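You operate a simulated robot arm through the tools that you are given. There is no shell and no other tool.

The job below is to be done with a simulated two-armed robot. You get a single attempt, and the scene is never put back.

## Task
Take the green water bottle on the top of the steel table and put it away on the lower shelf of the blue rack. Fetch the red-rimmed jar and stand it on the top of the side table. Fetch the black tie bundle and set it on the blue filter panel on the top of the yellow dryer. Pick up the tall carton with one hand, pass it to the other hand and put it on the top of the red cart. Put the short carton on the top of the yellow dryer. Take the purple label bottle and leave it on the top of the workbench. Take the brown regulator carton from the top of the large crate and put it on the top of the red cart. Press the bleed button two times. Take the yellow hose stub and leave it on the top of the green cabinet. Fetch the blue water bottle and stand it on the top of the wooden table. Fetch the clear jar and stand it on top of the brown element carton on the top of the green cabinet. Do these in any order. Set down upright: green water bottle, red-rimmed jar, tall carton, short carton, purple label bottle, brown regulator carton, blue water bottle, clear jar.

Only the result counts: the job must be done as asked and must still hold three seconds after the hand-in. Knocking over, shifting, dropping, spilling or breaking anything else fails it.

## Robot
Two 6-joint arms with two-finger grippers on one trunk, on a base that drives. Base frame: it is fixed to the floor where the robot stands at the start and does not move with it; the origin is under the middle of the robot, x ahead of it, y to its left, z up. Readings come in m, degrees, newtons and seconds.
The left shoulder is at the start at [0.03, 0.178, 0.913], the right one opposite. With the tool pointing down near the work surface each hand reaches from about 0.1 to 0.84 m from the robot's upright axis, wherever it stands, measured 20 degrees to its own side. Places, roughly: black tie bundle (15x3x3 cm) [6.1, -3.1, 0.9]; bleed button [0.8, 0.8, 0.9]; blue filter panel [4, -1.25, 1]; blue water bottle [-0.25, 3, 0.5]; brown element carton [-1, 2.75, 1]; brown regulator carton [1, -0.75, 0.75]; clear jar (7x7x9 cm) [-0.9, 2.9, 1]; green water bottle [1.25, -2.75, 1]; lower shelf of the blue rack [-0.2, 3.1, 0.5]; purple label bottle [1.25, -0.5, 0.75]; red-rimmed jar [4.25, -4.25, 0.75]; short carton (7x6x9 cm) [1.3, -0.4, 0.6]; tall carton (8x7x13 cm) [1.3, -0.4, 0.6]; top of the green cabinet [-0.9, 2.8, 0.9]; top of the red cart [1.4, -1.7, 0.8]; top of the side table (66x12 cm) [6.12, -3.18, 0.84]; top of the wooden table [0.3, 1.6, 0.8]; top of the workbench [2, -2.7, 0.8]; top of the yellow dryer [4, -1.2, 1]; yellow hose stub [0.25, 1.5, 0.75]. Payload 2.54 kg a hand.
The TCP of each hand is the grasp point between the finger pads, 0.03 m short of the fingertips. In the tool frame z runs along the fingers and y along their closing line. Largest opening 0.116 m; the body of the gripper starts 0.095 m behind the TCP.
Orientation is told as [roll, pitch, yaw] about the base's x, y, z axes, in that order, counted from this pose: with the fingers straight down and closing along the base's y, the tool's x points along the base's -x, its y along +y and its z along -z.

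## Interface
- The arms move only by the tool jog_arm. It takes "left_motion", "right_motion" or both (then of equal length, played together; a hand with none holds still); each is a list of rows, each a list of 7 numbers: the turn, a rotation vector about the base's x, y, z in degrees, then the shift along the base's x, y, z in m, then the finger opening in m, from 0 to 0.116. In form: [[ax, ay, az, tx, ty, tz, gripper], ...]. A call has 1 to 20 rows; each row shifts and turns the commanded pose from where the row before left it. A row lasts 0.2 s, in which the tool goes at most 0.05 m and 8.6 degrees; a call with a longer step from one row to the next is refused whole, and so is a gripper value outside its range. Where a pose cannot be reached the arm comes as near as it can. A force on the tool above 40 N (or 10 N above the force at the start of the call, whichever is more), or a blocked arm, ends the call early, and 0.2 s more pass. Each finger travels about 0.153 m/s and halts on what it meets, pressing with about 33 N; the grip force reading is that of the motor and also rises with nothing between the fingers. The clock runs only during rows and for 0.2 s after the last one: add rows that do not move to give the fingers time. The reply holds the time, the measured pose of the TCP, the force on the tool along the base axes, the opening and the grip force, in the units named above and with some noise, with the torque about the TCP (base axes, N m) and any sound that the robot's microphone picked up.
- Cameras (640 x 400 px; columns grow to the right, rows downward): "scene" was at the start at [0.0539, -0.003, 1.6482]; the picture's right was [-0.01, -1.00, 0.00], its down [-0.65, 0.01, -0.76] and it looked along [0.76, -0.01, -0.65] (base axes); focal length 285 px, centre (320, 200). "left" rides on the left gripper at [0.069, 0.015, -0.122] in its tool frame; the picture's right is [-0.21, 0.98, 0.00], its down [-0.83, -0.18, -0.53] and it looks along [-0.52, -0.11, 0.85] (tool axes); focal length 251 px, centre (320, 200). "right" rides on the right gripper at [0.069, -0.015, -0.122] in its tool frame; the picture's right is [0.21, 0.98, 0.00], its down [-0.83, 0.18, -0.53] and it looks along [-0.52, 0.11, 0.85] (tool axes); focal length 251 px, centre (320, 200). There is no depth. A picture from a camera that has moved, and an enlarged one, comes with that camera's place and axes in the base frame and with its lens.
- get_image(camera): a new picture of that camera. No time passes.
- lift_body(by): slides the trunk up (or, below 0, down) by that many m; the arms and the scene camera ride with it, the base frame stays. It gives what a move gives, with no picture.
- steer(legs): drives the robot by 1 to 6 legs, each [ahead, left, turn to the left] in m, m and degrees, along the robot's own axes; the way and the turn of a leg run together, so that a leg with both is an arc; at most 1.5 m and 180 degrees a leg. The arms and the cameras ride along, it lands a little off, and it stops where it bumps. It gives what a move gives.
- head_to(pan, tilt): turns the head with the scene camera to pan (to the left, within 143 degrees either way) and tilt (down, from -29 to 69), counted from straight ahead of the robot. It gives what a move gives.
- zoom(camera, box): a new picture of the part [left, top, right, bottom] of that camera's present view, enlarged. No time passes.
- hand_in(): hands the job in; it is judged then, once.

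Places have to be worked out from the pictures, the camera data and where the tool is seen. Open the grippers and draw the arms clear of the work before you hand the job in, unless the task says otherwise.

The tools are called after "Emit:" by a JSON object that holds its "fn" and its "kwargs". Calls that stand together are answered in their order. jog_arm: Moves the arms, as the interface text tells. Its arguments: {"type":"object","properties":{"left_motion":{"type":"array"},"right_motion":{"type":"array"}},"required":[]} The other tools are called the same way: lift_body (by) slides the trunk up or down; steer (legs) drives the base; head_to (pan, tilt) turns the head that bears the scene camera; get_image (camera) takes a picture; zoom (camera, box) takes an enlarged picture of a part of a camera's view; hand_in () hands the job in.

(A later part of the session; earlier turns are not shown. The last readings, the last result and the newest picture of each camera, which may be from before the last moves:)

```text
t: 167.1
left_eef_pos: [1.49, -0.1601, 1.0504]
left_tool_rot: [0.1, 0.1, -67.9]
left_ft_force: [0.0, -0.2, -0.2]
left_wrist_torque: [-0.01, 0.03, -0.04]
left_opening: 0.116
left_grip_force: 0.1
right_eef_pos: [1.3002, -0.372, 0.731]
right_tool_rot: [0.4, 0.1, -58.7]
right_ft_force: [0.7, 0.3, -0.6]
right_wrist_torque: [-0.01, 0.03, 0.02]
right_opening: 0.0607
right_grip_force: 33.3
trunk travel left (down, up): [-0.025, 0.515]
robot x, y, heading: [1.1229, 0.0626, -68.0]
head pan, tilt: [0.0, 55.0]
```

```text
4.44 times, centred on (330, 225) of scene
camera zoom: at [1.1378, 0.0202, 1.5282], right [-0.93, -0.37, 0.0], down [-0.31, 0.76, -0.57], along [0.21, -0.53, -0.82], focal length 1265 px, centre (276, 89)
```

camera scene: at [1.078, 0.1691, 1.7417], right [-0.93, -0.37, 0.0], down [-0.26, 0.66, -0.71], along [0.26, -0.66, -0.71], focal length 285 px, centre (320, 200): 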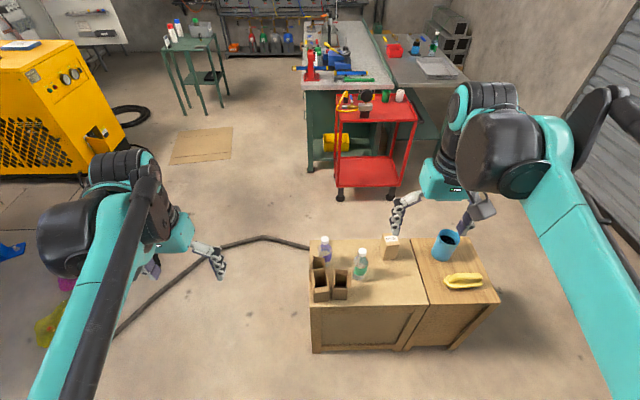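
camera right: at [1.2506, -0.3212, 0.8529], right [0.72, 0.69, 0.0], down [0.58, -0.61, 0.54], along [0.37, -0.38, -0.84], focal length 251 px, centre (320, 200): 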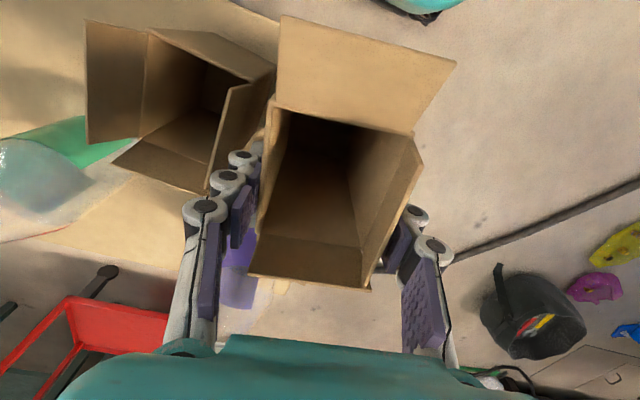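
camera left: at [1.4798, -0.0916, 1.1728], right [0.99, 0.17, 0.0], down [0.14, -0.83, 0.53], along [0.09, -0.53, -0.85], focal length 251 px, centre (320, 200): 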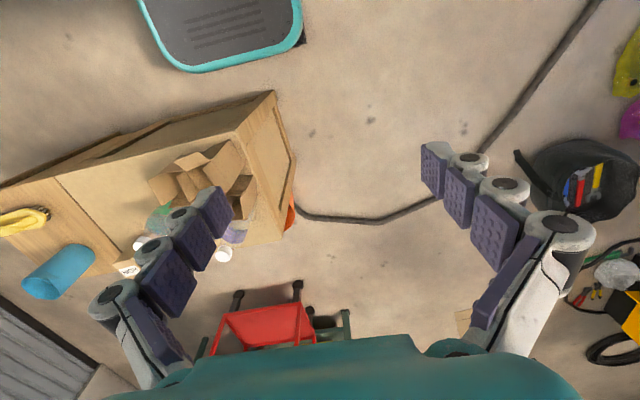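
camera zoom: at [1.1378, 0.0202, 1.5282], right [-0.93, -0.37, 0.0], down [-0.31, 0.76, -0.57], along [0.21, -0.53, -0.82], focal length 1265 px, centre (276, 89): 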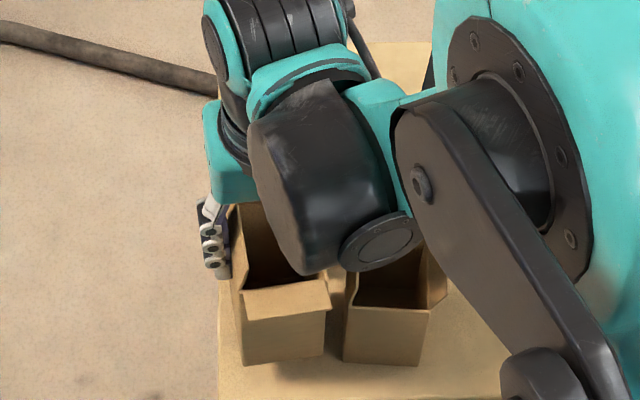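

A is off the crate. I continue lifting to about z 1.0 and then look at what remains.

Emit:
{"fn": "jog_arm", "kwargs": {"right_motion": [[0, 0, 0, 0, 0, 0.03, 0.05], [0, 0, 0, 0, 0, 0.045, 0.05], [0, 0, 0, 0, 0, 0.045, 0.05], [0, 0, 0, 0, 0, 0.045, 0.05], [0, 0, 0, 0, 0, 0.045, 0.05], [0, 0, 0, 0, 0, 0.045, 0.05], [0, 0, 0, 0, 0, 0, 0.05]]}}

Emit:
{"fn": "get_image", "kwargs": {"camera": "scene"}}

Emit:
{"fn": "zoom", "kwargs": {"camera": "scene", "box": [295, 180, 395, 270]}}

Emit:
{"fn": "get_image", "kwargs": {"camera": "right"}}

```text
t: 168.7
left_eef_pos: [1.4902, -0.1599, 1.0491]
left_tool_rot: [0.1, 0.1, -68.0]
left_ft_force: [-0.4, 0.1, -0.7]
left_wrist_torque: [-0.03, -0.02, 0.02]
left_opening: 0.1161
left_grip_force: 0.1
right_eef_pos: [1.3006, -0.3728, 0.9858]
right_tool_rot: [0.3, -0.1, -58.7]
right_ft_force: [-0.3, 0.6, -0.6]
right_wrist_torque: [0.0, 0.0, 0.04]
right_opening: 0.0609
right_grip_force: 32.7
trunk travel left (down, up): [-0.025, 0.515]
robot x, y, heading: [1.1252, 0.0587, -68.1]
head pan, tilt: [0.0, 55.0]
```

```text
taken
camera scene: at [1.1379, 0.0201, 1.5282], right [-0.93, -0.37, 0.0], down [-0.31, 0.76, -0.57], along [0.21, -0.53, -0.82], focal length 285 px, centre (320, 200)
```

scene: 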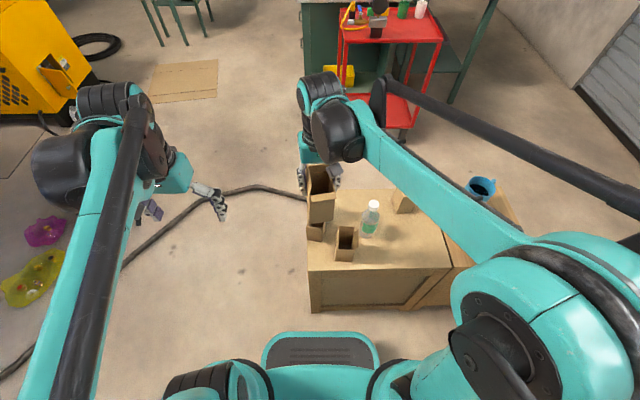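

```text
4.44 times, centred on (345, 225) of scene
camera zoom: at [1.1379, 0.0201, 1.5282], right [-0.93, -0.37, 0.0], down [-0.31, 0.76, -0.57], along [0.21, -0.53, -0.82], focal length 1265 px, centre (209, 89)
```

zoom: 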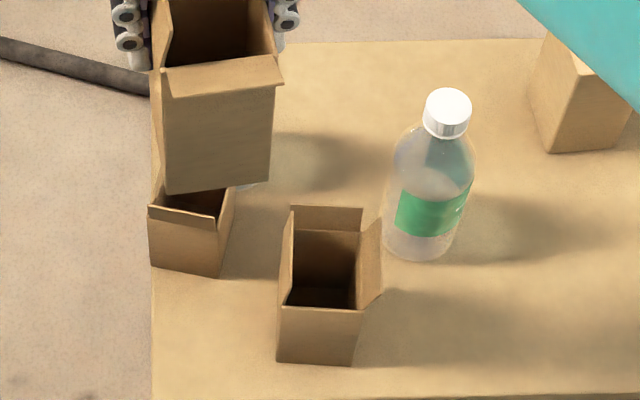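

```text
taken
camera right: at [1.2508, -0.3216, 1.1085], right [0.72, 0.69, 0.0], down [0.58, -0.61, 0.54], along [0.37, -0.38, -0.84], focal length 251 px, centre (320, 200)
```

right: 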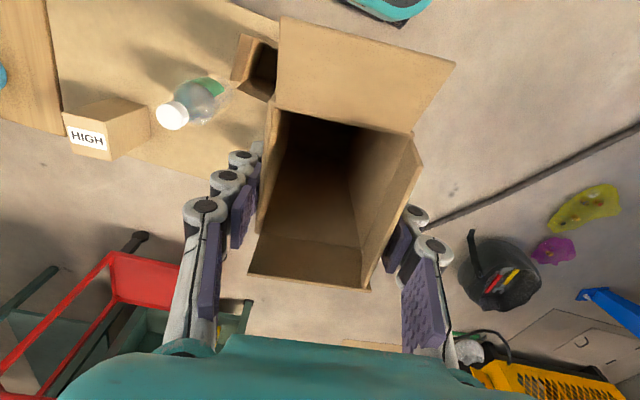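

Carton C's front is now visible. I zoom in strongly on C and B to compare their sizes.

Emit:
{"fn": "zoom", "kwargs": {"camera": "scene", "box": [320, 210, 360, 250]}}

Emit:
{"fn": "zoom", "kwargs": {"camera": "scene", "box": [300, 200, 340, 250]}}

```text
10.00 times, centred on (340, 230) of scene
camera zoom: at [1.1379, 0.0201, 1.5282], right [-0.93, -0.37, 0.0], down [-0.31, 0.76, -0.57], along [0.21, -0.53, -0.82], focal length 2846 px, centre (120, -100)
```

zoom: 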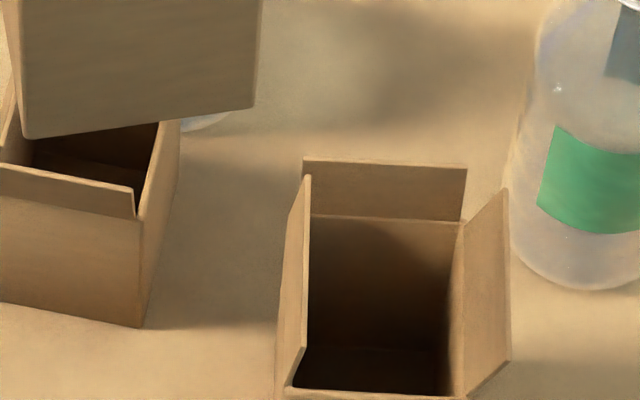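

```text
8.00 times, centred on (320, 225) of scene
camera zoom: at [1.1379, 0.0201, 1.5282], right [-0.93, -0.37, 0.0], down [-0.31, 0.76, -0.57], along [0.21, -0.53, -0.82], focal length 2277 px, centre (320, 0)
```

zoom: 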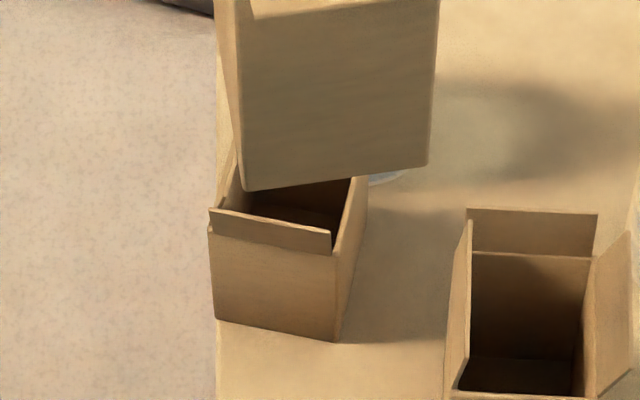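

C measures roughly 5.5×5.8 cm with 8 cm walls at the listed place; I will check it again later. Now the hand-over: I move the carton in the right hand forward/up and yaw it -45° so that the left hand can approach from its own side.

Emit:
{"fn": "jog_arm", "kwargs": {"right_motion": [[0, 0, -7.5, 0.0052, -0.013, 0.0107, 0.05], [0, 0, -7.5, 0.0052, -0.013, 0.0107, 0.05], [0, 0, -7.5, 0.0052, -0.013, 0.0107, 0.05], [0, 0, -7.5, 0.0052, -0.013, 0.0107, 0.05], [0, 0, -7.5, 0.0052, -0.013, 0.0107, 0.05], [0, 0, -7.5, 0.0052, -0.013, 0.0107, 0.05], [0, 0, 0, 0, 0, 0, 0.05]], "left_motion": [[0, 0, -7.14, 0, 0, 0, 0.116], [0, 0, -7.14, 0, 0, 0, 0.116], [0, 0, -7.14, 0, 0, 0, 0.116], [0, 0, -7.14, 0, 0, 0, 0.116], [0, 0, -7.14, 0, 0, 0, 0.116], [0, 0, 0, 0, 0, 0, 0.116], [0, 0, 0, 0, 0, 0, 0.116]]}}

Emit:
{"fn": "get_image", "kwargs": {"camera": "scene"}}

Emit:
{"fn": "get_image", "kwargs": {"camera": "right"}}

```text
t: 170.3
left_eef_pos: [1.4888, -0.1602, 1.049]
left_tool_rot: [0.1, 0.2, -103.8]
left_ft_force: [0.2, 0.0, 0.5]
left_wrist_torque: [-0.02, 0.0, -0.06]
left_opening: 0.1161
left_grip_force: 0.2
right_eef_pos: [1.3297, -0.4522, 1.0515]
right_tool_rot: [0.4, 0.1, -103.9]
right_ft_force: [0.5, 0.5, -0.4]
right_wrist_torque: [0.01, 0.01, 0.0]
right_opening: 0.0605
right_grip_force: 33.3
trunk travel left (down, up): [-0.025, 0.515]
robot x, y, heading: [1.1242, 0.0621, -68.1]
head pan, tilt: [0.0, 55.0]
```

```text
taken
camera scene: at [1.1377, 0.0204, 1.5283], right [-0.93, -0.37, 0.0], down [-0.31, 0.76, -0.57], along [0.21, -0.53, -0.82], focal length 285 px, centre (320, 200)
```

scene: 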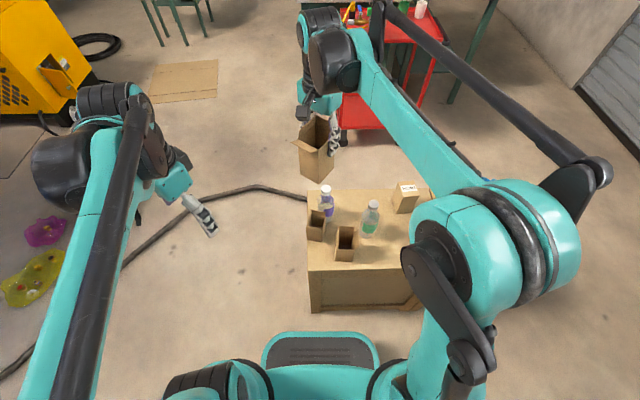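

```text
taken
camera right: at [1.3321, -0.38, 1.1726], right [1.0, -0.02, 0.0], down [-0.02, -0.84, 0.54], along [-0.01, -0.54, -0.84], focal length 251 px, centre (320, 200)
```

right: 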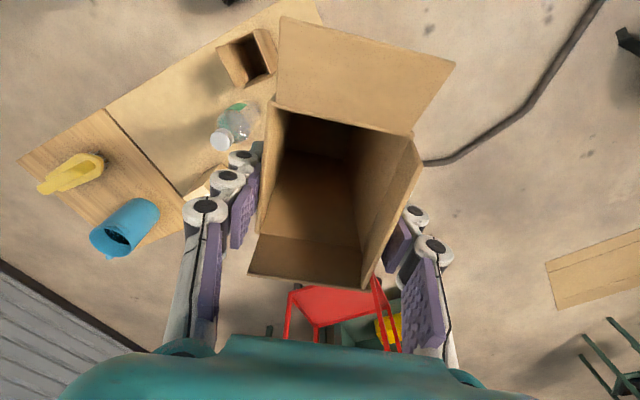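

C and B are now unobstructed. I zoom on them for a proper size comparison.

Emit:
{"fn": "zoom", "kwargs": {"camera": "scene", "box": [295, 195, 365, 265]}}

Emit:
{"fn": "zoom", "kwargs": {"camera": "scene", "box": [300, 200, 340, 250]}}

Emit:
{"fn": "zoom", "kwargs": {"camera": "scene", "box": [325, 220, 365, 270]}}

```text
5.71 times, centred on (330, 230) of scene
camera zoom: at [1.1377, 0.0204, 1.5283], right [-0.93, -0.37, 0.0], down [-0.31, 0.76, -0.57], along [0.21, -0.53, -0.82], focal length 1626 px, centre (263, 29)
```

zoom: 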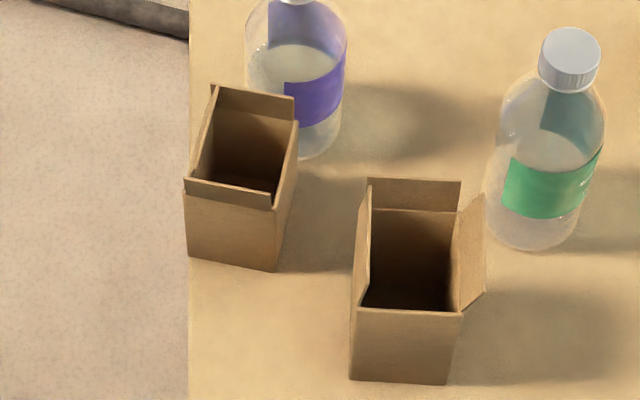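

```text
8.00 times, centred on (320, 225) of scene
camera zoom: at [1.1377, 0.0204, 1.5283], right [-0.93, -0.37, 0.0], down [-0.31, 0.76, -0.57], along [0.21, -0.53, -0.82], focal length 2277 px, centre (320, 0)
```

zoom: 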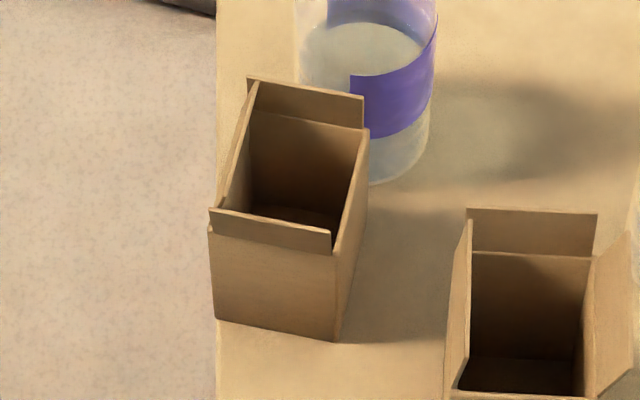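

```text
8.00 times, centred on (345, 245) of scene
camera zoom: at [1.1377, 0.0204, 1.5283], right [-0.93, -0.37, 0.0], down [-0.31, 0.76, -0.57], along [0.21, -0.53, -0.82], focal length 2277 px, centre (120, -160)
```

zoom: 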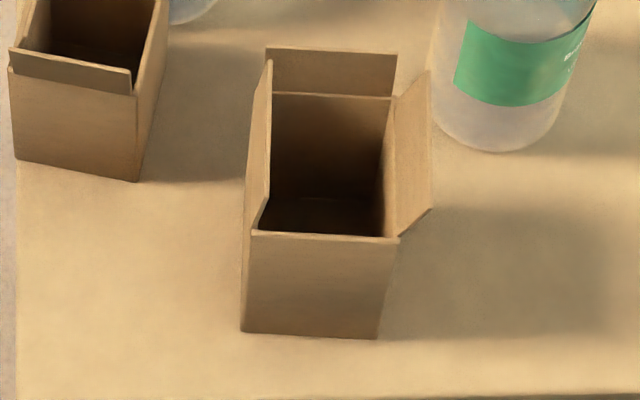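

C: 5.5×6.5×8 cm walls, B about 10 cm tall; so C is the short carton. Now the left hand: I tilt it 55° and bring it to a pre-approach point 18 cm from the carton's side.

Emit:
{"fn": "jog_arm", "kwargs": {"left_motion": [[-7.63, 1.874, 0, -0.0162, -0.0152, -0.0119, 0.116], [-7.63, 1.874, 0, -0.0162, -0.0152, -0.0119, 0.116], [-7.63, 1.874, 0, -0.0162, -0.0152, -0.0119, 0.116], [-7.63, 1.874, 0, -0.0162, -0.0152, -0.0119, 0.116], [-7.63, 1.874, 0, -0.0162, -0.0152, -0.0119, 0.116], [-7.63, 1.874, 0, -0.0162, -0.0152, -0.0119, 0.116], [-7.63, 1.874, 0, -0.0162, -0.0152, -0.0119, 0.116], [0, 0, 0, 0, 0, 0, 0.116]]}}

Emit:
{"fn": "get_image", "kwargs": {"camera": "left"}}

Emit:
{"fn": "get_image", "kwargs": {"camera": "scene"}}

```text
t: 172.1
left_eef_pos: [1.3773, -0.2659, 0.9651]
left_tool_rot: [0.1, -54.9, -103.8]
left_ft_force: [-0.2, -0.8, 0.3]
left_wrist_torque: [0.01, -0.01, 0.01]
left_opening: 0.1162
left_grip_force: 0.0
right_eef_pos: [1.3312, -0.4516, 1.0509]
right_tool_rot: [0.3, 0.0, -103.7]
right_ft_force: [-0.2, -0.6, -0.8]
right_wrist_torque: [0.01, 0.02, -0.02]
right_opening: 0.0607
right_grip_force: 32.5
trunk travel left (down, up): [-0.025, 0.515]
robot x, y, heading: [1.1234, 0.059, -68.1]
head pan, tilt: [0.0, 55.0]
```

```text
taken
camera left: at [1.4265, -0.1353, 0.9804], right [0.92, -0.35, 0.18], down [-0.18, 0.01, 0.98], along [-0.35, -0.94, -0.06], focal length 251 px, centre (320, 200)
```

left: 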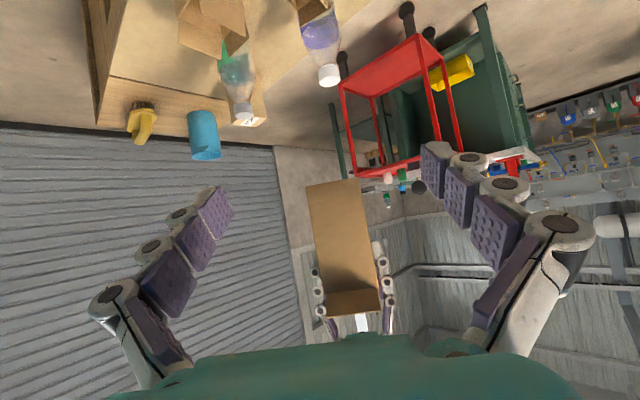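

```text
taken
camera scene: at [1.1377, 0.0205, 1.5283], right [-0.93, -0.37, 0.0], down [-0.31, 0.76, -0.57], along [0.21, -0.53, -0.82], focal length 285 px, centre (320, 200)
```

scene: 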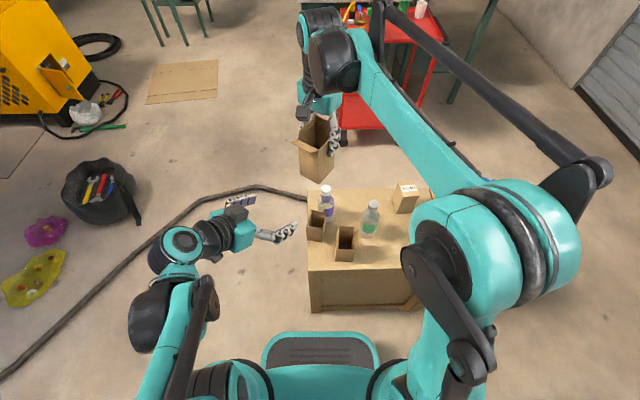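

The carton's near wall shows centred ahead. I advance the left hand along its approach direction to straddle the carton's lower part.

Emit:
{"fn": "jog_arm", "kwargs": {"left_motion": [[0, 0, 0, -0.0086, -0.035, 0.001, 0.116], [0, 0, 0, -0.0086, -0.035, 0.001, 0.116], [0, 0, 0, -0.0086, -0.035, 0.001, 0.116], [0, 0, 0, 0, 0, 0, 0.116]]}}

Emit:
{"fn": "get_image", "kwargs": {"camera": "left"}}

Emit:
{"fn": "zoom", "kwargs": {"camera": "scene", "box": [230, 80, 390, 240]}}

Emit:
{"fn": "get_image", "kwargs": {"camera": "right"}}

```text
t: 173.1
left_eef_pos: [1.3507, -0.3713, 0.9699]
left_tool_rot: [0.0, -55.0, -103.6]
left_ft_force: [0.4, 0.0, 0.4]
left_wrist_torque: [0.0, 0.01, -0.02]
left_opening: 0.1158
left_grip_force: 0.1
right_eef_pos: [1.3305, -0.4504, 1.0503]
right_tool_rot: [0.3, -0.1, -103.7]
right_ft_force: [0.1, 0.1, -0.3]
right_wrist_torque: [0.02, -0.04, -0.01]
right_opening: 0.0605
right_grip_force: 33.0
trunk travel left (down, up): [-0.025, 0.515]
robot x, y, heading: [1.1245, 0.0595, -67.7]
head pan, tilt: [0.0, 55.0]
```

```text
taken
camera left: at [1.4002, -0.2412, 0.9839], right [0.92, -0.35, 0.18], down [-0.19, 0.01, 0.98], along [-0.35, -0.94, -0.06], focal length 251 px, centre (320, 200)
```

left: 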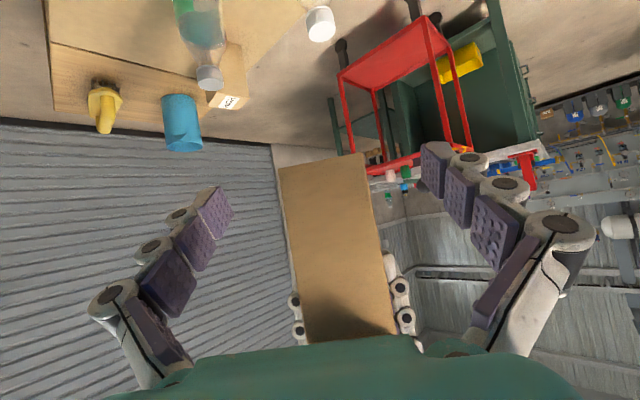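

```text
2.50 times, centred on (310, 160) of scene
camera zoom: at [1.1377, 0.0208, 1.5283], right [-0.93, -0.37, 0.0], down [-0.31, 0.76, -0.57], along [0.21, -0.53, -0.82], focal length 712 px, centre (345, 300)
```

zoom: 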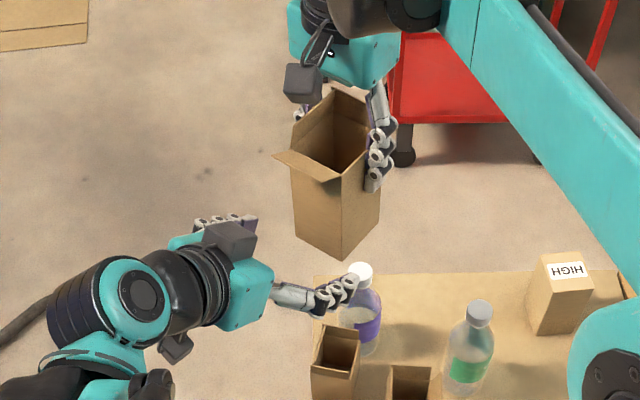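

```text
taken
camera right: at [1.3319, -0.3796, 1.1725], right [1.0, -0.02, 0.0], down [-0.02, -0.84, 0.54], along [-0.01, -0.54, -0.84], focal length 251 px, centre (320, 200)
```

right: 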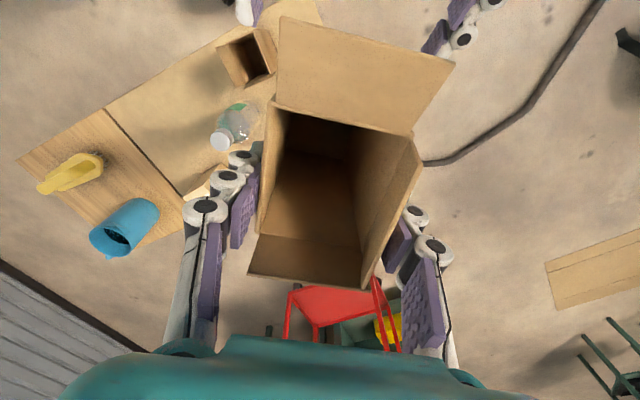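

Good alignment. I advance the last 6.5 cm and close the left fingers on the carton.

Emit:
{"fn": "jog_arm", "kwargs": {"left_motion": [[0, 0, 0, -0.0078, -0.0316, 0, 0.116], [0, 0, 0, -0.0078, -0.0316, 0, 0.116], [0, 0, 0, 0, 0, 0, 0.116], [0, 0, 0, 0, 0, 0, 0.085], [0, 0, 0, 0, 0, 0, 0.07], [0, 0, 0, 0, 0, 0, 0.064]]}}

Emit:
{"fn": "get_image", "kwargs": {"camera": "left"}}

Emit:
{"fn": "zoom", "kwargs": {"camera": "scene", "box": [230, 80, 390, 240]}}

```text
t: 174.5
left_eef_pos: [1.3346, -0.4351, 0.9677]
left_tool_rot: [-0.1, -54.9, -103.7]
left_ft_force: [-0.3, -0.7, -0.6]
left_wrist_torque: [-0.02, 0.01, 0.0]
left_opening: 0.064
left_grip_force: 0.0
right_eef_pos: [1.33, -0.4502, 1.0498]
right_tool_rot: [0.3, 0.0, -103.8]
right_ft_force: [0.5, 0.3, -0.8]
right_wrist_torque: [0.0, -0.01, 0.01]
right_opening: 0.0605
right_grip_force: 32.8
trunk travel left (down, up): [-0.025, 0.515]
robot x, y, heading: [1.12, 0.0611, -68.4]
head pan, tilt: [0.0, 55.0]
```

```text
taken
camera left: at [1.385, -0.3042, 0.9837], right [0.92, -0.35, 0.18], down [-0.18, 0.01, 0.98], along [-0.35, -0.94, -0.06], focal length 251 px, centre (320, 200)
```

left: 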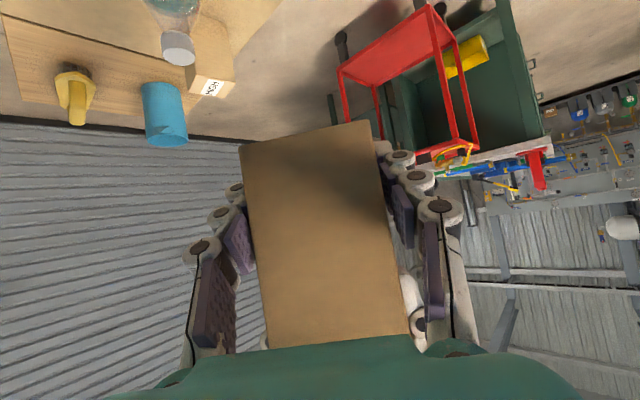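

```text
2.50 times, centred on (310, 160) of scene
camera zoom: at [1.1378, 0.0202, 1.5283], right [-0.93, -0.37, 0.0], down [-0.31, 0.76, -0.57], along [0.21, -0.53, -0.82], focal length 712 px, centre (345, 300)
```

zoom: 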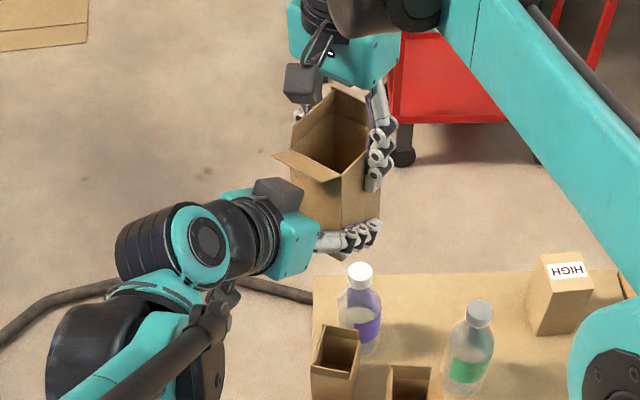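

The left fingers flank the lower walls. I close them fully and check the grip.

Emit:
{"fn": "jog_arm", "kwargs": {"left_motion": [[0, 0, 0, 0, 0, 0, 0.06], [0, 0, 0, 0, 0, 0, 0.05], [0, 0, 0, 0, 0, 0, 0.05], [0, 0, 0, 0, 0, 0, 0.05]]}}

```text
t: 175.5
left_eef_pos: [1.3345, -0.4352, 0.9687]
left_tool_rot: [0.0, -54.9, -103.7]
left_ft_force: [-6.7, 5.3, 4.0]
left_wrist_torque: [-0.19, -0.17, -0.18]
left_opening: 0.0608
left_grip_force: 33.0
right_eef_pos: [1.3292, -0.4513, 1.0511]
right_tool_rot: [0.3, -0.1, -103.7]
right_ft_force: [6.6, -5.2, -4.8]
right_wrist_torque: [-0.33, -0.35, 0.02]
right_opening: 0.0606
right_grip_force: 32.6
trunk travel left (down, up): [-0.025, 0.515]
robot x, y, heading: [1.1242, 0.0617, -68.2]
head pan, tilt: [0.0, 55.0]
```

Both hands hold the carton (60.8 mm each). I open the right hand and lift it straight up.

Emit:
{"fn": "jog_arm", "kwargs": {"right_motion": [[0, 0, 0, 0, 0, 0, 0.063], [0, 0, 0, 0, 0, 0, 0.075], [0, 0, 0, 0, 0, 0, 0.09], [0, 0, 0, 0, 0, 0.02, 0.09], [0, 0, 0, 0, 0, 0.04, 0.09], [0, 0, 0, 0, 0, 0.04, 0.09], [0, 0, 0, 0, 0, 0.03, 0.09]]}}

Emit:
{"fn": "zoom", "kwargs": {"camera": "scene", "box": [230, 80, 390, 240]}}

Emit:
{"fn": "get_image", "kwargs": {"camera": "right"}}

```text
t: 177.1
left_eef_pos: [1.3352, -0.4354, 0.9688]
left_tool_rot: [0.0, -54.9, -103.7]
left_ft_force: [-0.2, -0.1, 0.4]
left_wrist_torque: [-0.02, -0.02, -0.01]
left_opening: 0.0609
left_grip_force: 33.2
right_eef_pos: [1.3291, -0.4514, 1.1795]
right_tool_rot: [0.3, 0.0, -103.7]
right_ft_force: [-0.2, 0.1, -1.2]
right_wrist_torque: [0.0, 0.0, 0.0]
right_opening: 0.09
right_grip_force: 0.0
trunk travel left (down, up): [-0.025, 0.515]
robot x, y, heading: [1.126, 0.063, -68.4]
head pan, tilt: [0.0, 55.0]
```

```text
2.50 times, centred on (310, 160) of scene
camera zoom: at [1.1379, 0.0202, 1.5283], right [-0.93, -0.37, 0.0], down [-0.31, 0.76, -0.57], along [0.21, -0.53, -0.82], focal length 712 px, centre (345, 300)
```

zoom: 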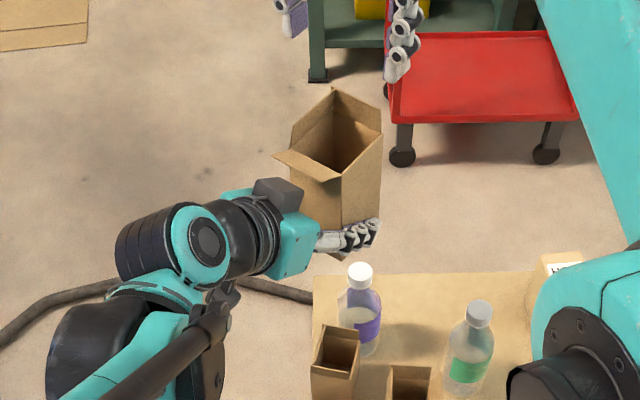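

```text
taken
camera right: at [1.331, -0.38, 1.3022], right [1.0, -0.02, 0.0], down [-0.02, -0.84, 0.54], along [-0.01, -0.54, -0.84], focal length 251 px, centre (320, 200)
```

right: 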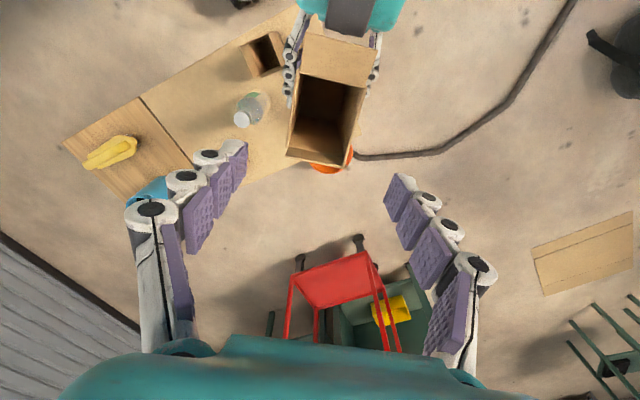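

Hand-over done: the left hand holds the tall carton. Now I move the right hand over the "HIGH" carton and look at it.

Emit:
{"fn": "jog_arm", "kwargs": {"right_motion": [[0, 0, 0, -0.0325, -0.03, 0, 0.09], [0, 0, 7, -0.0325, -0.03, 0, 0.116], [0, 0, 7, -0.0325, -0.03, 0, 0.116], [0, 0, 7, -0.0325, -0.03, 0, 0.116], [0, 0, 7, -0.0325, -0.03, 0, 0.116], [0, 0, 7, -0.0325, -0.03, 0, 0.116], [0, 0, 0, -0.0325, -0.03, -0.02, 0.116], [0, 0, 0, -0.0325, -0.026, -0.03, 0.116], [0, 0, 0, 0, 0, -0.04, 0.116], [0, 0, 0, 0, 0, -0.04, 0.116], [0, 0, 0, 0, 0, -0.04, 0.116], [0, 0, 0, 0, 0, 0, 0.116]]}}

Emit:
{"fn": "get_image", "kwargs": {"camera": "right"}}

Emit:
{"fn": "zoom", "kwargs": {"camera": "right", "box": [240, 60, 440, 185]}}

Emit:
{"fn": "get_image", "kwargs": {"camera": "scene"}}

```text
refused: row 8 steps farther than a row can; nothing moved
```

```text
taken
camera right: at [1.331, -0.38, 1.3022], right [1.0, -0.02, 0.0], down [-0.02, -0.84, 0.54], along [-0.01, -0.54, -0.84], focal length 251 px, centre (320, 200)
```

right: 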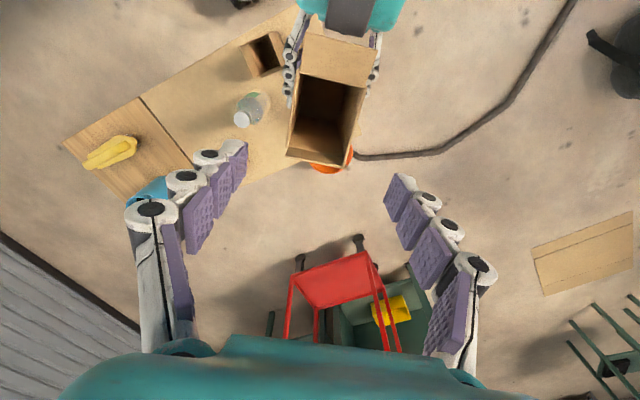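

```text
3.20 times, centred on (340, 122) of right
camera zoom: at [1.331, -0.38, 1.3022], right [1.0, -0.02, 0.0], down [-0.02, -0.84, 0.54], along [-0.01, -0.54, -0.84], focal length 805 px, centre (256, 448)
```

zoom: 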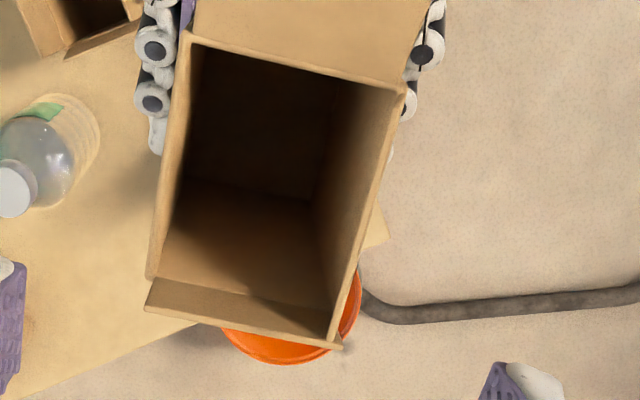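

```text
taken
camera scene: at [1.1379, 0.0202, 1.5283], right [-0.93, -0.37, 0.0], down [-0.31, 0.76, -0.57], along [0.21, -0.53, -0.82], focal length 285 px, centre (320, 200)
```

scene: 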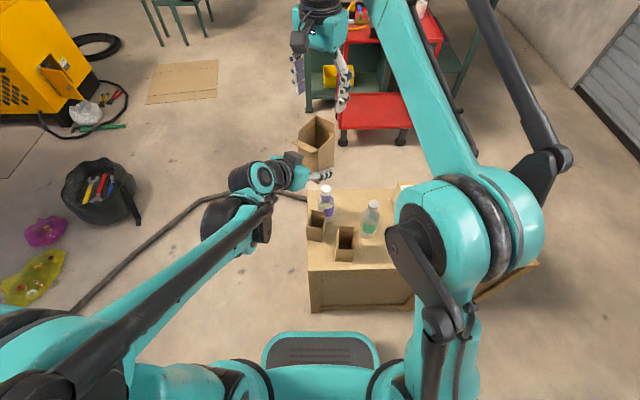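

The row step was too long; I resend it with the descent separated.

Emit:
{"fn": "jog_arm", "kwargs": {"right_motion": [[0, 0, 0, -0.0325, -0.03, 0, 0.09], [0, 0, 7, -0.0325, -0.03, 0, 0.116], [0, 0, 7, -0.0325, -0.03, 0, 0.116], [0, 0, 7, -0.0325, -0.03, 0, 0.116], [0, 0, 7, -0.0325, -0.03, 0, 0.116], [0, 0, 7, -0.0325, -0.03, 0, 0.116], [0, 0, 0, -0.0325, -0.03, 0, 0.116], [0, 0, 0, -0.0325, -0.026, 0, 0.116], [0, 0, 0, 0, 0, -0.045, 0.116], [0, 0, 0, 0, 0, -0.045, 0.116], [0, 0, 0, 0, 0, -0.045, 0.116], [0, 0, 0, 0, 0, -0.045, 0.116], [0, 0, 0, 0, 0, 0, 0.116]]}}

Emit:
{"fn": "get_image", "kwargs": {"camera": "right"}}

Emit:
{"fn": "zoom", "kwargs": {"camera": "right", "box": [220, 60, 420, 185]}}

Emit:
{"fn": "get_image", "kwargs": {"camera": "scene"}}

```text
t: 179.9
left_eef_pos: [1.3348, -0.4352, 0.9688]
left_tool_rot: [0.0, -55.0, -103.7]
left_ft_force: [0.1, 0.3, -1.0]
left_wrist_torque: [-0.02, -0.02, 0.0]
left_opening: 0.061
left_grip_force: 33.1
right_eef_pos: [1.063, -0.6589, 0.9753]
right_tool_rot: [0.3, 0.0, -68.7]
right_ft_force: [0.6, -0.3, 0.1]
right_wrist_torque: [0.02, 0.0, 0.01]
right_opening: 0.116
right_grip_force: 0.0
right hand out of reach, approached as far as the arm can: row 6, 8
trunk travel left (down, up): [-0.025, 0.515]
robot x, y, heading: [1.1263, 0.0607, -68.0]
head pan, tilt: [0.0, 55.0]
```

```text
taken
camera right: at [1.0246, -0.5998, 1.0972], right [0.83, 0.55, 0.0], down [0.47, -0.7, 0.54], along [0.3, -0.44, -0.84], focal length 251 px, centre (320, 200)
```

right: 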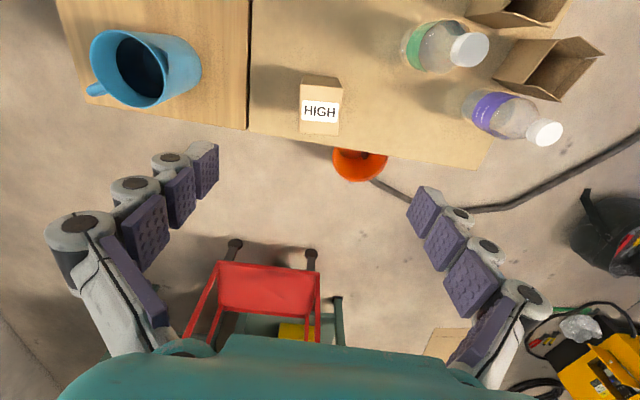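

```text
3.20 times, centred on (320, 122) of right
camera zoom: at [1.0246, -0.5998, 1.0972], right [0.83, 0.55, 0.0], down [0.47, -0.7, 0.54], along [0.3, -0.44, -0.84], focal length 805 px, centre (320, 448)
```

zoom: 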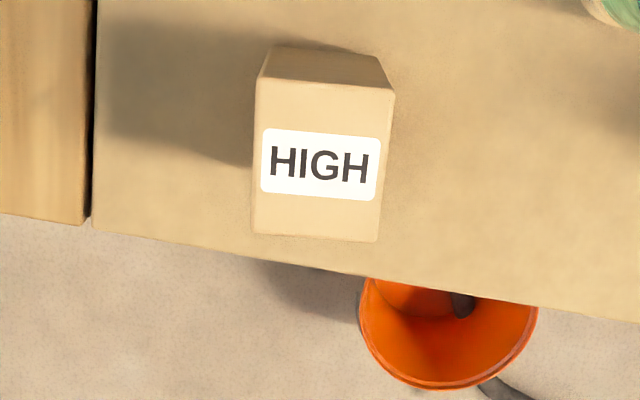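

```text
taken
camera scene: at [1.1378, 0.0204, 1.5283], right [-0.93, -0.37, 0.0], down [-0.31, 0.76, -0.57], along [0.21, -0.53, -0.82], focal length 285 px, centre (320, 200)
```

scene: 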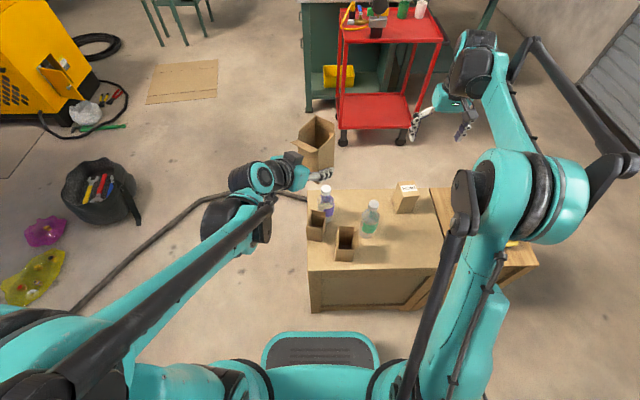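

The HIGH carton's top centre is about (1.074, -0.677), 6.3×7.3 cm, yaw about -61.7°. I align the right hand and descend partway.

Emit:
{"fn": "jog_arm", "kwargs": {"right_motion": [[0, 0, 7, 0.0107, -0.0181, 0, 0.116], [0, 0, 0, 0, 0, -0.045, 0.116], [0, 0, 0, 0, 0, -0.045, 0.116], [0, 0, 0, 0, 0, -0.045, 0.116], [0, 0, 0, 0, 0, -0.045, 0.116], [0, 0, 0, 0, 0, 0, 0.116]]}}

Emit:
{"fn": "get_image", "kwargs": {"camera": "right"}}

```text
t: 181.3
left_eef_pos: [1.3355, -0.4351, 0.9692]
left_tool_rot: [0.0, -54.8, -103.8]
left_ft_force: [0.3, 0.9, 1.0]
left_wrist_torque: [0.0, 0.03, 0.0]
left_opening: 0.0611
left_grip_force: 32.9
right_eef_pos: [1.0761, -0.6764, 0.7967]
right_tool_rot: [0.3, 0.0, -61.7]
right_ft_force: [-0.1, -0.2, -0.5]
right_wrist_torque: [-0.01, 0.01, -0.03]
right_opening: 0.1163
right_grip_force: 0.0
trunk travel left (down, up): [-0.025, 0.515]
robot x, y, heading: [1.1264, 0.0619, -68.2]
head pan, tilt: [0.0, 55.0]
```

```text
taken
camera right: at [1.0289, -0.6224, 0.9175], right [0.76, 0.65, 0.0], down [0.55, -0.64, 0.54], along [0.35, -0.4, -0.84], focal length 251 px, centre (320, 200)
```

right: 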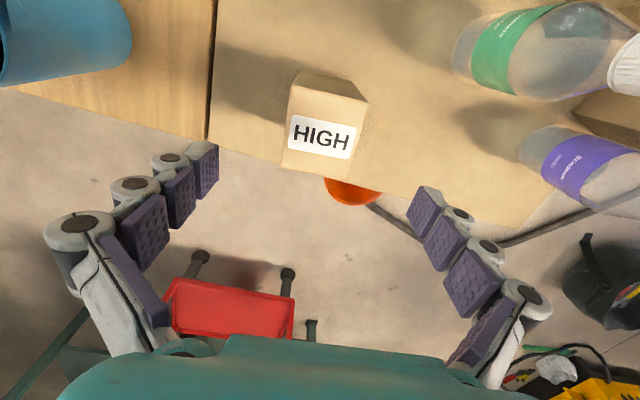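

Centred within 3 mm. I descend to z 0.655 and grip.

Emit:
{"fn": "jog_arm", "kwargs": {"right_motion": [[0, 0, 0, 0, 0, -0.045, 0.116], [0, 0, 0, 0, 0, -0.045, 0.116], [0, 0, 0, 0, 0, -0.045, 0.116], [0, 0, 0, 0, 0, 0, 0.116], [0, 0, 0, 0, 0, 0, 0.09], [0, 0, 0, 0, 0, 0, 0.075], [0, 0, 0, 0, 0, 0, 0.055], [0, 0, 0, 0, 0, 0, 0.05], [0, 0, 0, 0, 0, 0, 0.05]]}}

Emit:
{"fn": "get_image", "kwargs": {"camera": "right"}}

```text
t: 183.3
left_eef_pos: [1.3346, -0.4343, 0.9693]
left_tool_rot: [0.0, -55.0, -103.8]
left_ft_force: [0.6, -0.1, -0.9]
left_wrist_torque: [0.03, 0.0, 0.04]
left_opening: 0.0611
left_grip_force: 32.8
right_eef_pos: [1.0751, -0.6767, 0.6605]
right_tool_rot: [0.3, 0.0, -61.8]
right_ft_force: [3.3, 1.1, 3.9]
right_wrist_torque: [0.18, -0.37, -0.02]
right_opening: 0.0614
right_grip_force: 32.9
trunk travel left (down, up): [-0.025, 0.515]
robot x, y, heading: [1.1255, 0.0605, -67.9]
head pan, tilt: [0.0, 55.0]
```

```text
taken
camera right: at [1.0282, -0.6236, 0.7823], right [0.76, 0.65, 0.0], down [0.55, -0.64, 0.54], along [0.35, -0.4, -0.84], focal length 251 px, centre (320, 200)
```

right: 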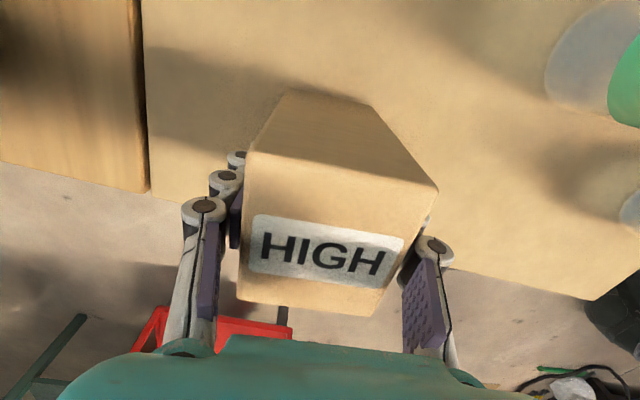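

Gripped at 61 mm. I lift the HIGH carton and draw it back toward the body.

Emit:
{"fn": "jog_arm", "kwargs": {"right_motion": [[0, 0, 0, 0, 0, 0.015, 0.05], [0, 0, 0, 0, 0, 0.04, 0.05], [0, 0, 0, 0, 0, 0.045, 0.05], [0, 0, 0, 0, 0, 0.045, 0.05], [0, 0, 0, 0, 0, 0.045, 0.05], [0, 0, 0, 0, 0, 0.045, 0.05], [0, 0, 0, -0.011, 0.027, 0.03, 0.05], [0, 0, 0, -0.015, 0.037, 0.02, 0.05], [0, 0, 0, -0.015, 0.037, 0.01, 0.05], [0, 0, 0, -0.015, 0.037, 0, 0.05], [0, 0, 0, -0.015, 0.037, 0, 0.05], [0, 0, 0, 0, 0, 0, 0.05]]}}

Emit:
{"fn": "get_image", "kwargs": {"camera": "scene"}}

```text
t: 185.9
left_eef_pos: [1.3342, -0.4362, 0.9682]
left_tool_rot: [0.0, -55.0, -103.8]
left_ft_force: [-0.1, -0.5, 0.1]
left_wrist_torque: [0.03, 0.01, 0.0]
left_opening: 0.0609
left_grip_force: 33.1
right_eef_pos: [1.0038, -0.5031, 0.9549]
right_tool_rot: [0.3, -0.1, -61.7]
right_ft_force: [-0.1, -0.3, -4.4]
right_wrist_torque: [-0.01, -0.01, 0.01]
right_opening: 0.0611
right_grip_force: 33.0
trunk travel left (down, up): [-0.025, 0.515]
robot x, y, heading: [1.1226, 0.0607, -67.9]
head pan, tilt: [0.0, 55.0]
```

```text
taken
camera scene: at [1.1377, 0.0192, 1.5282], right [-0.93, -0.37, 0.0], down [-0.31, 0.76, -0.57], along [0.21, -0.53, -0.82], focal length 285 px, centre (320, 200)
```

scene: 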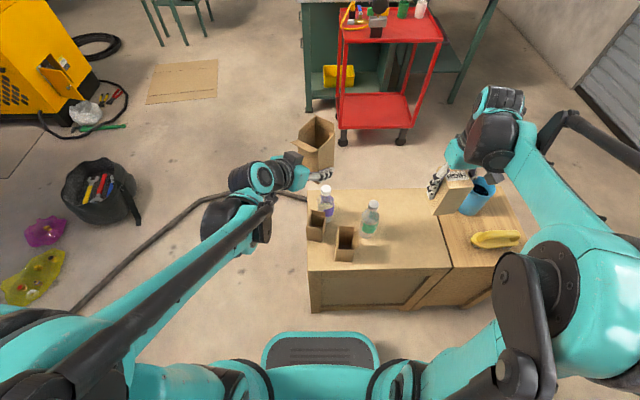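

Both cartons are in hand. The cart's free area is its right-near quarter, so I go around the right side of the crates: back off, slide right, then forward.

Emit:
{"fn": "steer", "kwargs": {"legs": [[-0.15, 0, 0], [0, -1.25, 0], [1.3, 0, 0]]}}

Emit:
{"fn": "head_to", "kwargs": {"pan": 45, "tilt": 35}}

Emit:
{"fn": "get_image", "kwargs": {"camera": "scene"}}

```text
t: 199.3
left_eef_pos: [0.577, -1.9745, 0.9683]
left_tool_rot: [0.0, -54.9, -104.6]
left_ft_force: [0.5, 0.5, -0.6]
left_wrist_torque: [-0.02, -0.01, 0.0]
left_opening: 0.0606
left_grip_force: 32.7
right_eef_pos: [0.2445, -2.035, 0.9548]
right_tool_rot: [0.3, 0.0, -62.8]
right_ft_force: [0.6, 0.7, -4.8]
right_wrist_torque: [0.02, -0.02, 0.0]
right_opening: 0.0614
right_grip_force: 32.8
trunk travel left (down, up): [-0.025, 0.515]
robot x, y, heading: [0.3751, -1.477, -69.2]
head pan, tilt: [0.0, 55.0]
```

```text
t: 200.4
left_eef_pos: [0.5762, -1.9736, 0.9672]
left_tool_rot: [0.0, -54.9, -104.7]
left_ft_force: [-0.4, -0.1, -0.6]
left_wrist_torque: [-0.06, -0.02, 0.0]
left_opening: 0.0608
left_grip_force: 32.8
right_eef_pos: [0.2431, -2.0346, 0.9549]
right_tool_rot: [0.3, 0.0, -62.9]
right_ft_force: [0.4, -0.3, -4.1]
right_wrist_torque: [-0.02, 0.02, -0.03]
right_opening: 0.0613
right_grip_force: 33.4
trunk travel left (down, up): [-0.025, 0.515]
robot x, y, heading: [0.3734, -1.4715, -69.4]
head pan, tilt: [45.0, 35.0]
```

```text
taken
camera scene: at [0.4423, -1.4839, 1.5565], right [-0.41, -0.91, 0.0], down [-0.52, 0.24, -0.82], along [0.75, -0.34, -0.57], focal length 285 px, centre (320, 200)
```

scene: 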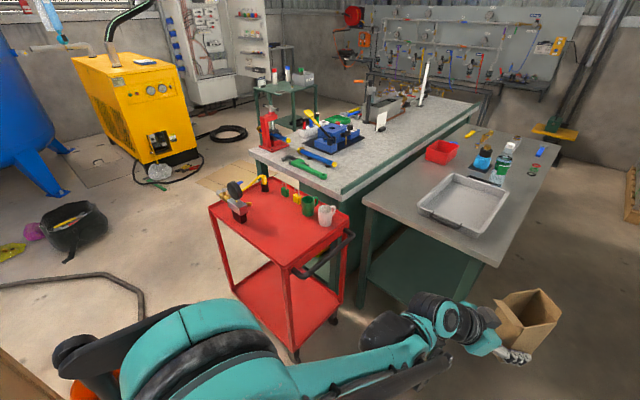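

The cart top is at z about 0.765; its free zone is the right-near part around (1.30, -1.70). I turn left 49° and drive to about (0.77, -1.49), heading -20°, which brings the tall carton over the free zone.

Emit:
{"fn": "steer", "kwargs": {"legs": [[0, 0, 49.4], [0.25, 0.12, 0]]}}

Emit:
{"fn": "head_to", "kwargs": {"pan": 0, "tilt": 40}}

Emit:
{"fn": "get_image", "kwargs": {"camera": "scene"}}

```text
t: 204.6
left_eef_pos: [1.1622, -1.6134, 0.9682]
left_tool_rot: [0.0, -55.0, -55.1]
left_ft_force: [0.7, 0.2, -0.5]
left_wrist_torque: [-0.02, 0.01, -0.02]
left_opening: 0.0607
left_grip_force: 32.8
right_eef_pos: [0.9931, -1.9062, 0.9552]
right_tool_rot: [0.4, 0.0, -13.3]
right_ft_force: [0.6, -0.5, -4.5]
right_wrist_torque: [0.0, 0.02, -0.01]
right_opening: 0.0613
right_grip_force: 33.0
trunk travel left (down, up): [-0.025, 0.515]
robot x, y, heading: [0.649, -1.4467, -19.7]
head pan, tilt: [45.0, 35.0]
```

```text
t: 205.7
left_eef_pos: [1.1611, -1.6132, 0.9688]
left_tool_rot: [0.0, -55.0, -55.1]
left_ft_force: [0.2, 0.0, -0.3]
left_wrist_torque: [-0.01, 0.01, 0.03]
left_opening: 0.0608
left_grip_force: 32.9
right_eef_pos: [0.9918, -1.9076, 0.9554]
right_tool_rot: [0.3, -0.1, -13.2]
right_ft_force: [0.4, 0.2, -4.2]
right_wrist_torque: [0.0, 0.01, 0.03]
right_opening: 0.0614
right_grip_force: 32.9
trunk travel left (down, up): [-0.025, 0.515]
robot x, y, heading: [0.6513, -1.4474, -19.4]
head pan, tilt: [0.0, 40.0]
```

```text
taken
camera scene: at [0.7, -1.4644, 1.5489], right [-0.33, -0.94, 0.0], down [-0.61, 0.22, -0.77], along [0.72, -0.26, -0.64], focal length 285 px, centre (320, 200)
```

scene: 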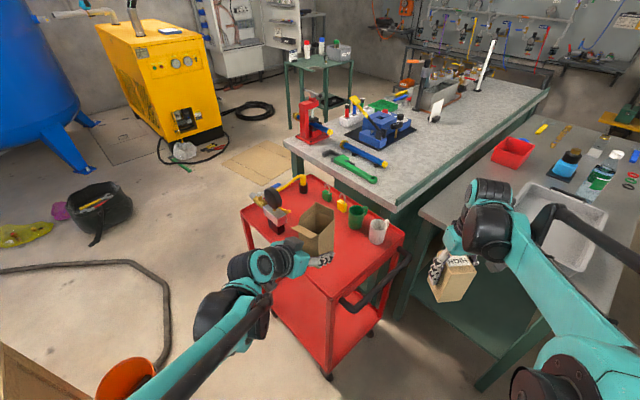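

I zoom on the cart top to confirm the free zone before the final approach.

Emit:
{"fn": "zoom", "kwargs": {"camera": "scene", "box": [220, 150, 430, 310]}}

```text
2.50 times, centred on (325, 230) of scene
camera zoom: at [0.7, -1.4644, 1.5489], right [-0.33, -0.94, 0.0], down [-0.61, 0.22, -0.77], along [0.72, -0.26, -0.64], focal length 712 px, centre (308, 125)
```

zoom: 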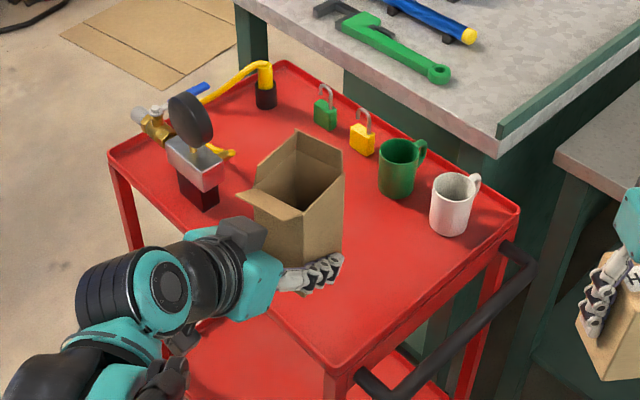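

The free zone is confirmed (pump block, padlocks and mugs are along the far and left edges). I drive 0.127 m ahead.

Emit:
{"fn": "steer", "kwargs": {"legs": [[0.127, 0, 0]]}}

Emit:
{"fn": "get_image", "kwargs": {"camera": "left"}}

Emit:
{"fn": "get_image", "kwargs": {"camera": "scene"}}

```text
t: 207.0
left_eef_pos: [1.2823, -1.6576, 0.9679]
left_tool_rot: [-0.1, -54.9, -55.2]
left_ft_force: [0.3, -0.6, -0.7]
left_wrist_torque: [0.0, 0.02, -0.02]
left_opening: 0.0608
left_grip_force: 32.9
right_eef_pos: [1.1121, -1.9506, 0.9544]
right_tool_rot: [0.3, -0.1, -13.4]
right_ft_force: [1.2, 0.2, -4.6]
right_wrist_torque: [0.02, 0.06, 0.0]
right_opening: 0.061
right_grip_force: 32.8
trunk travel left (down, up): [-0.025, 0.515]
robot x, y, heading: [0.7697, -1.4859, -19.9]
head pan, tilt: [0.0, 40.0]
```

```text
taken
camera left: at [1.2162, -1.5349, 0.983], right [0.87, 0.46, 0.17], down [-0.13, -0.13, 0.98], along [0.47, -0.88, -0.06], focal length 251 px, centre (320, 200)
```

left: 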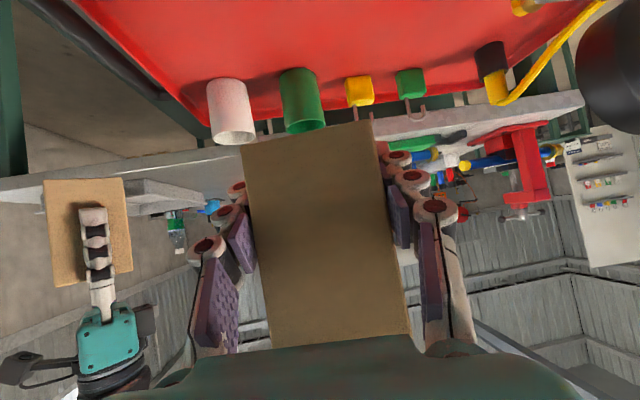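

```text
taken
camera scene: at [0.8208, -1.5076, 1.5488], right [-0.34, -0.94, 0.0], down [-0.61, 0.22, -0.77], along [0.72, -0.26, -0.64], focal length 285 px, centre (320, 200)
```

scene: 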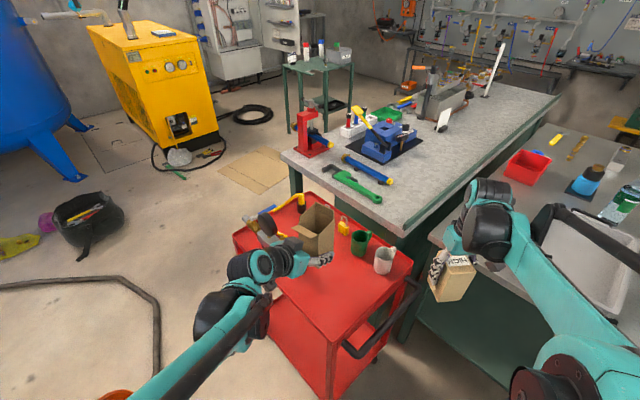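

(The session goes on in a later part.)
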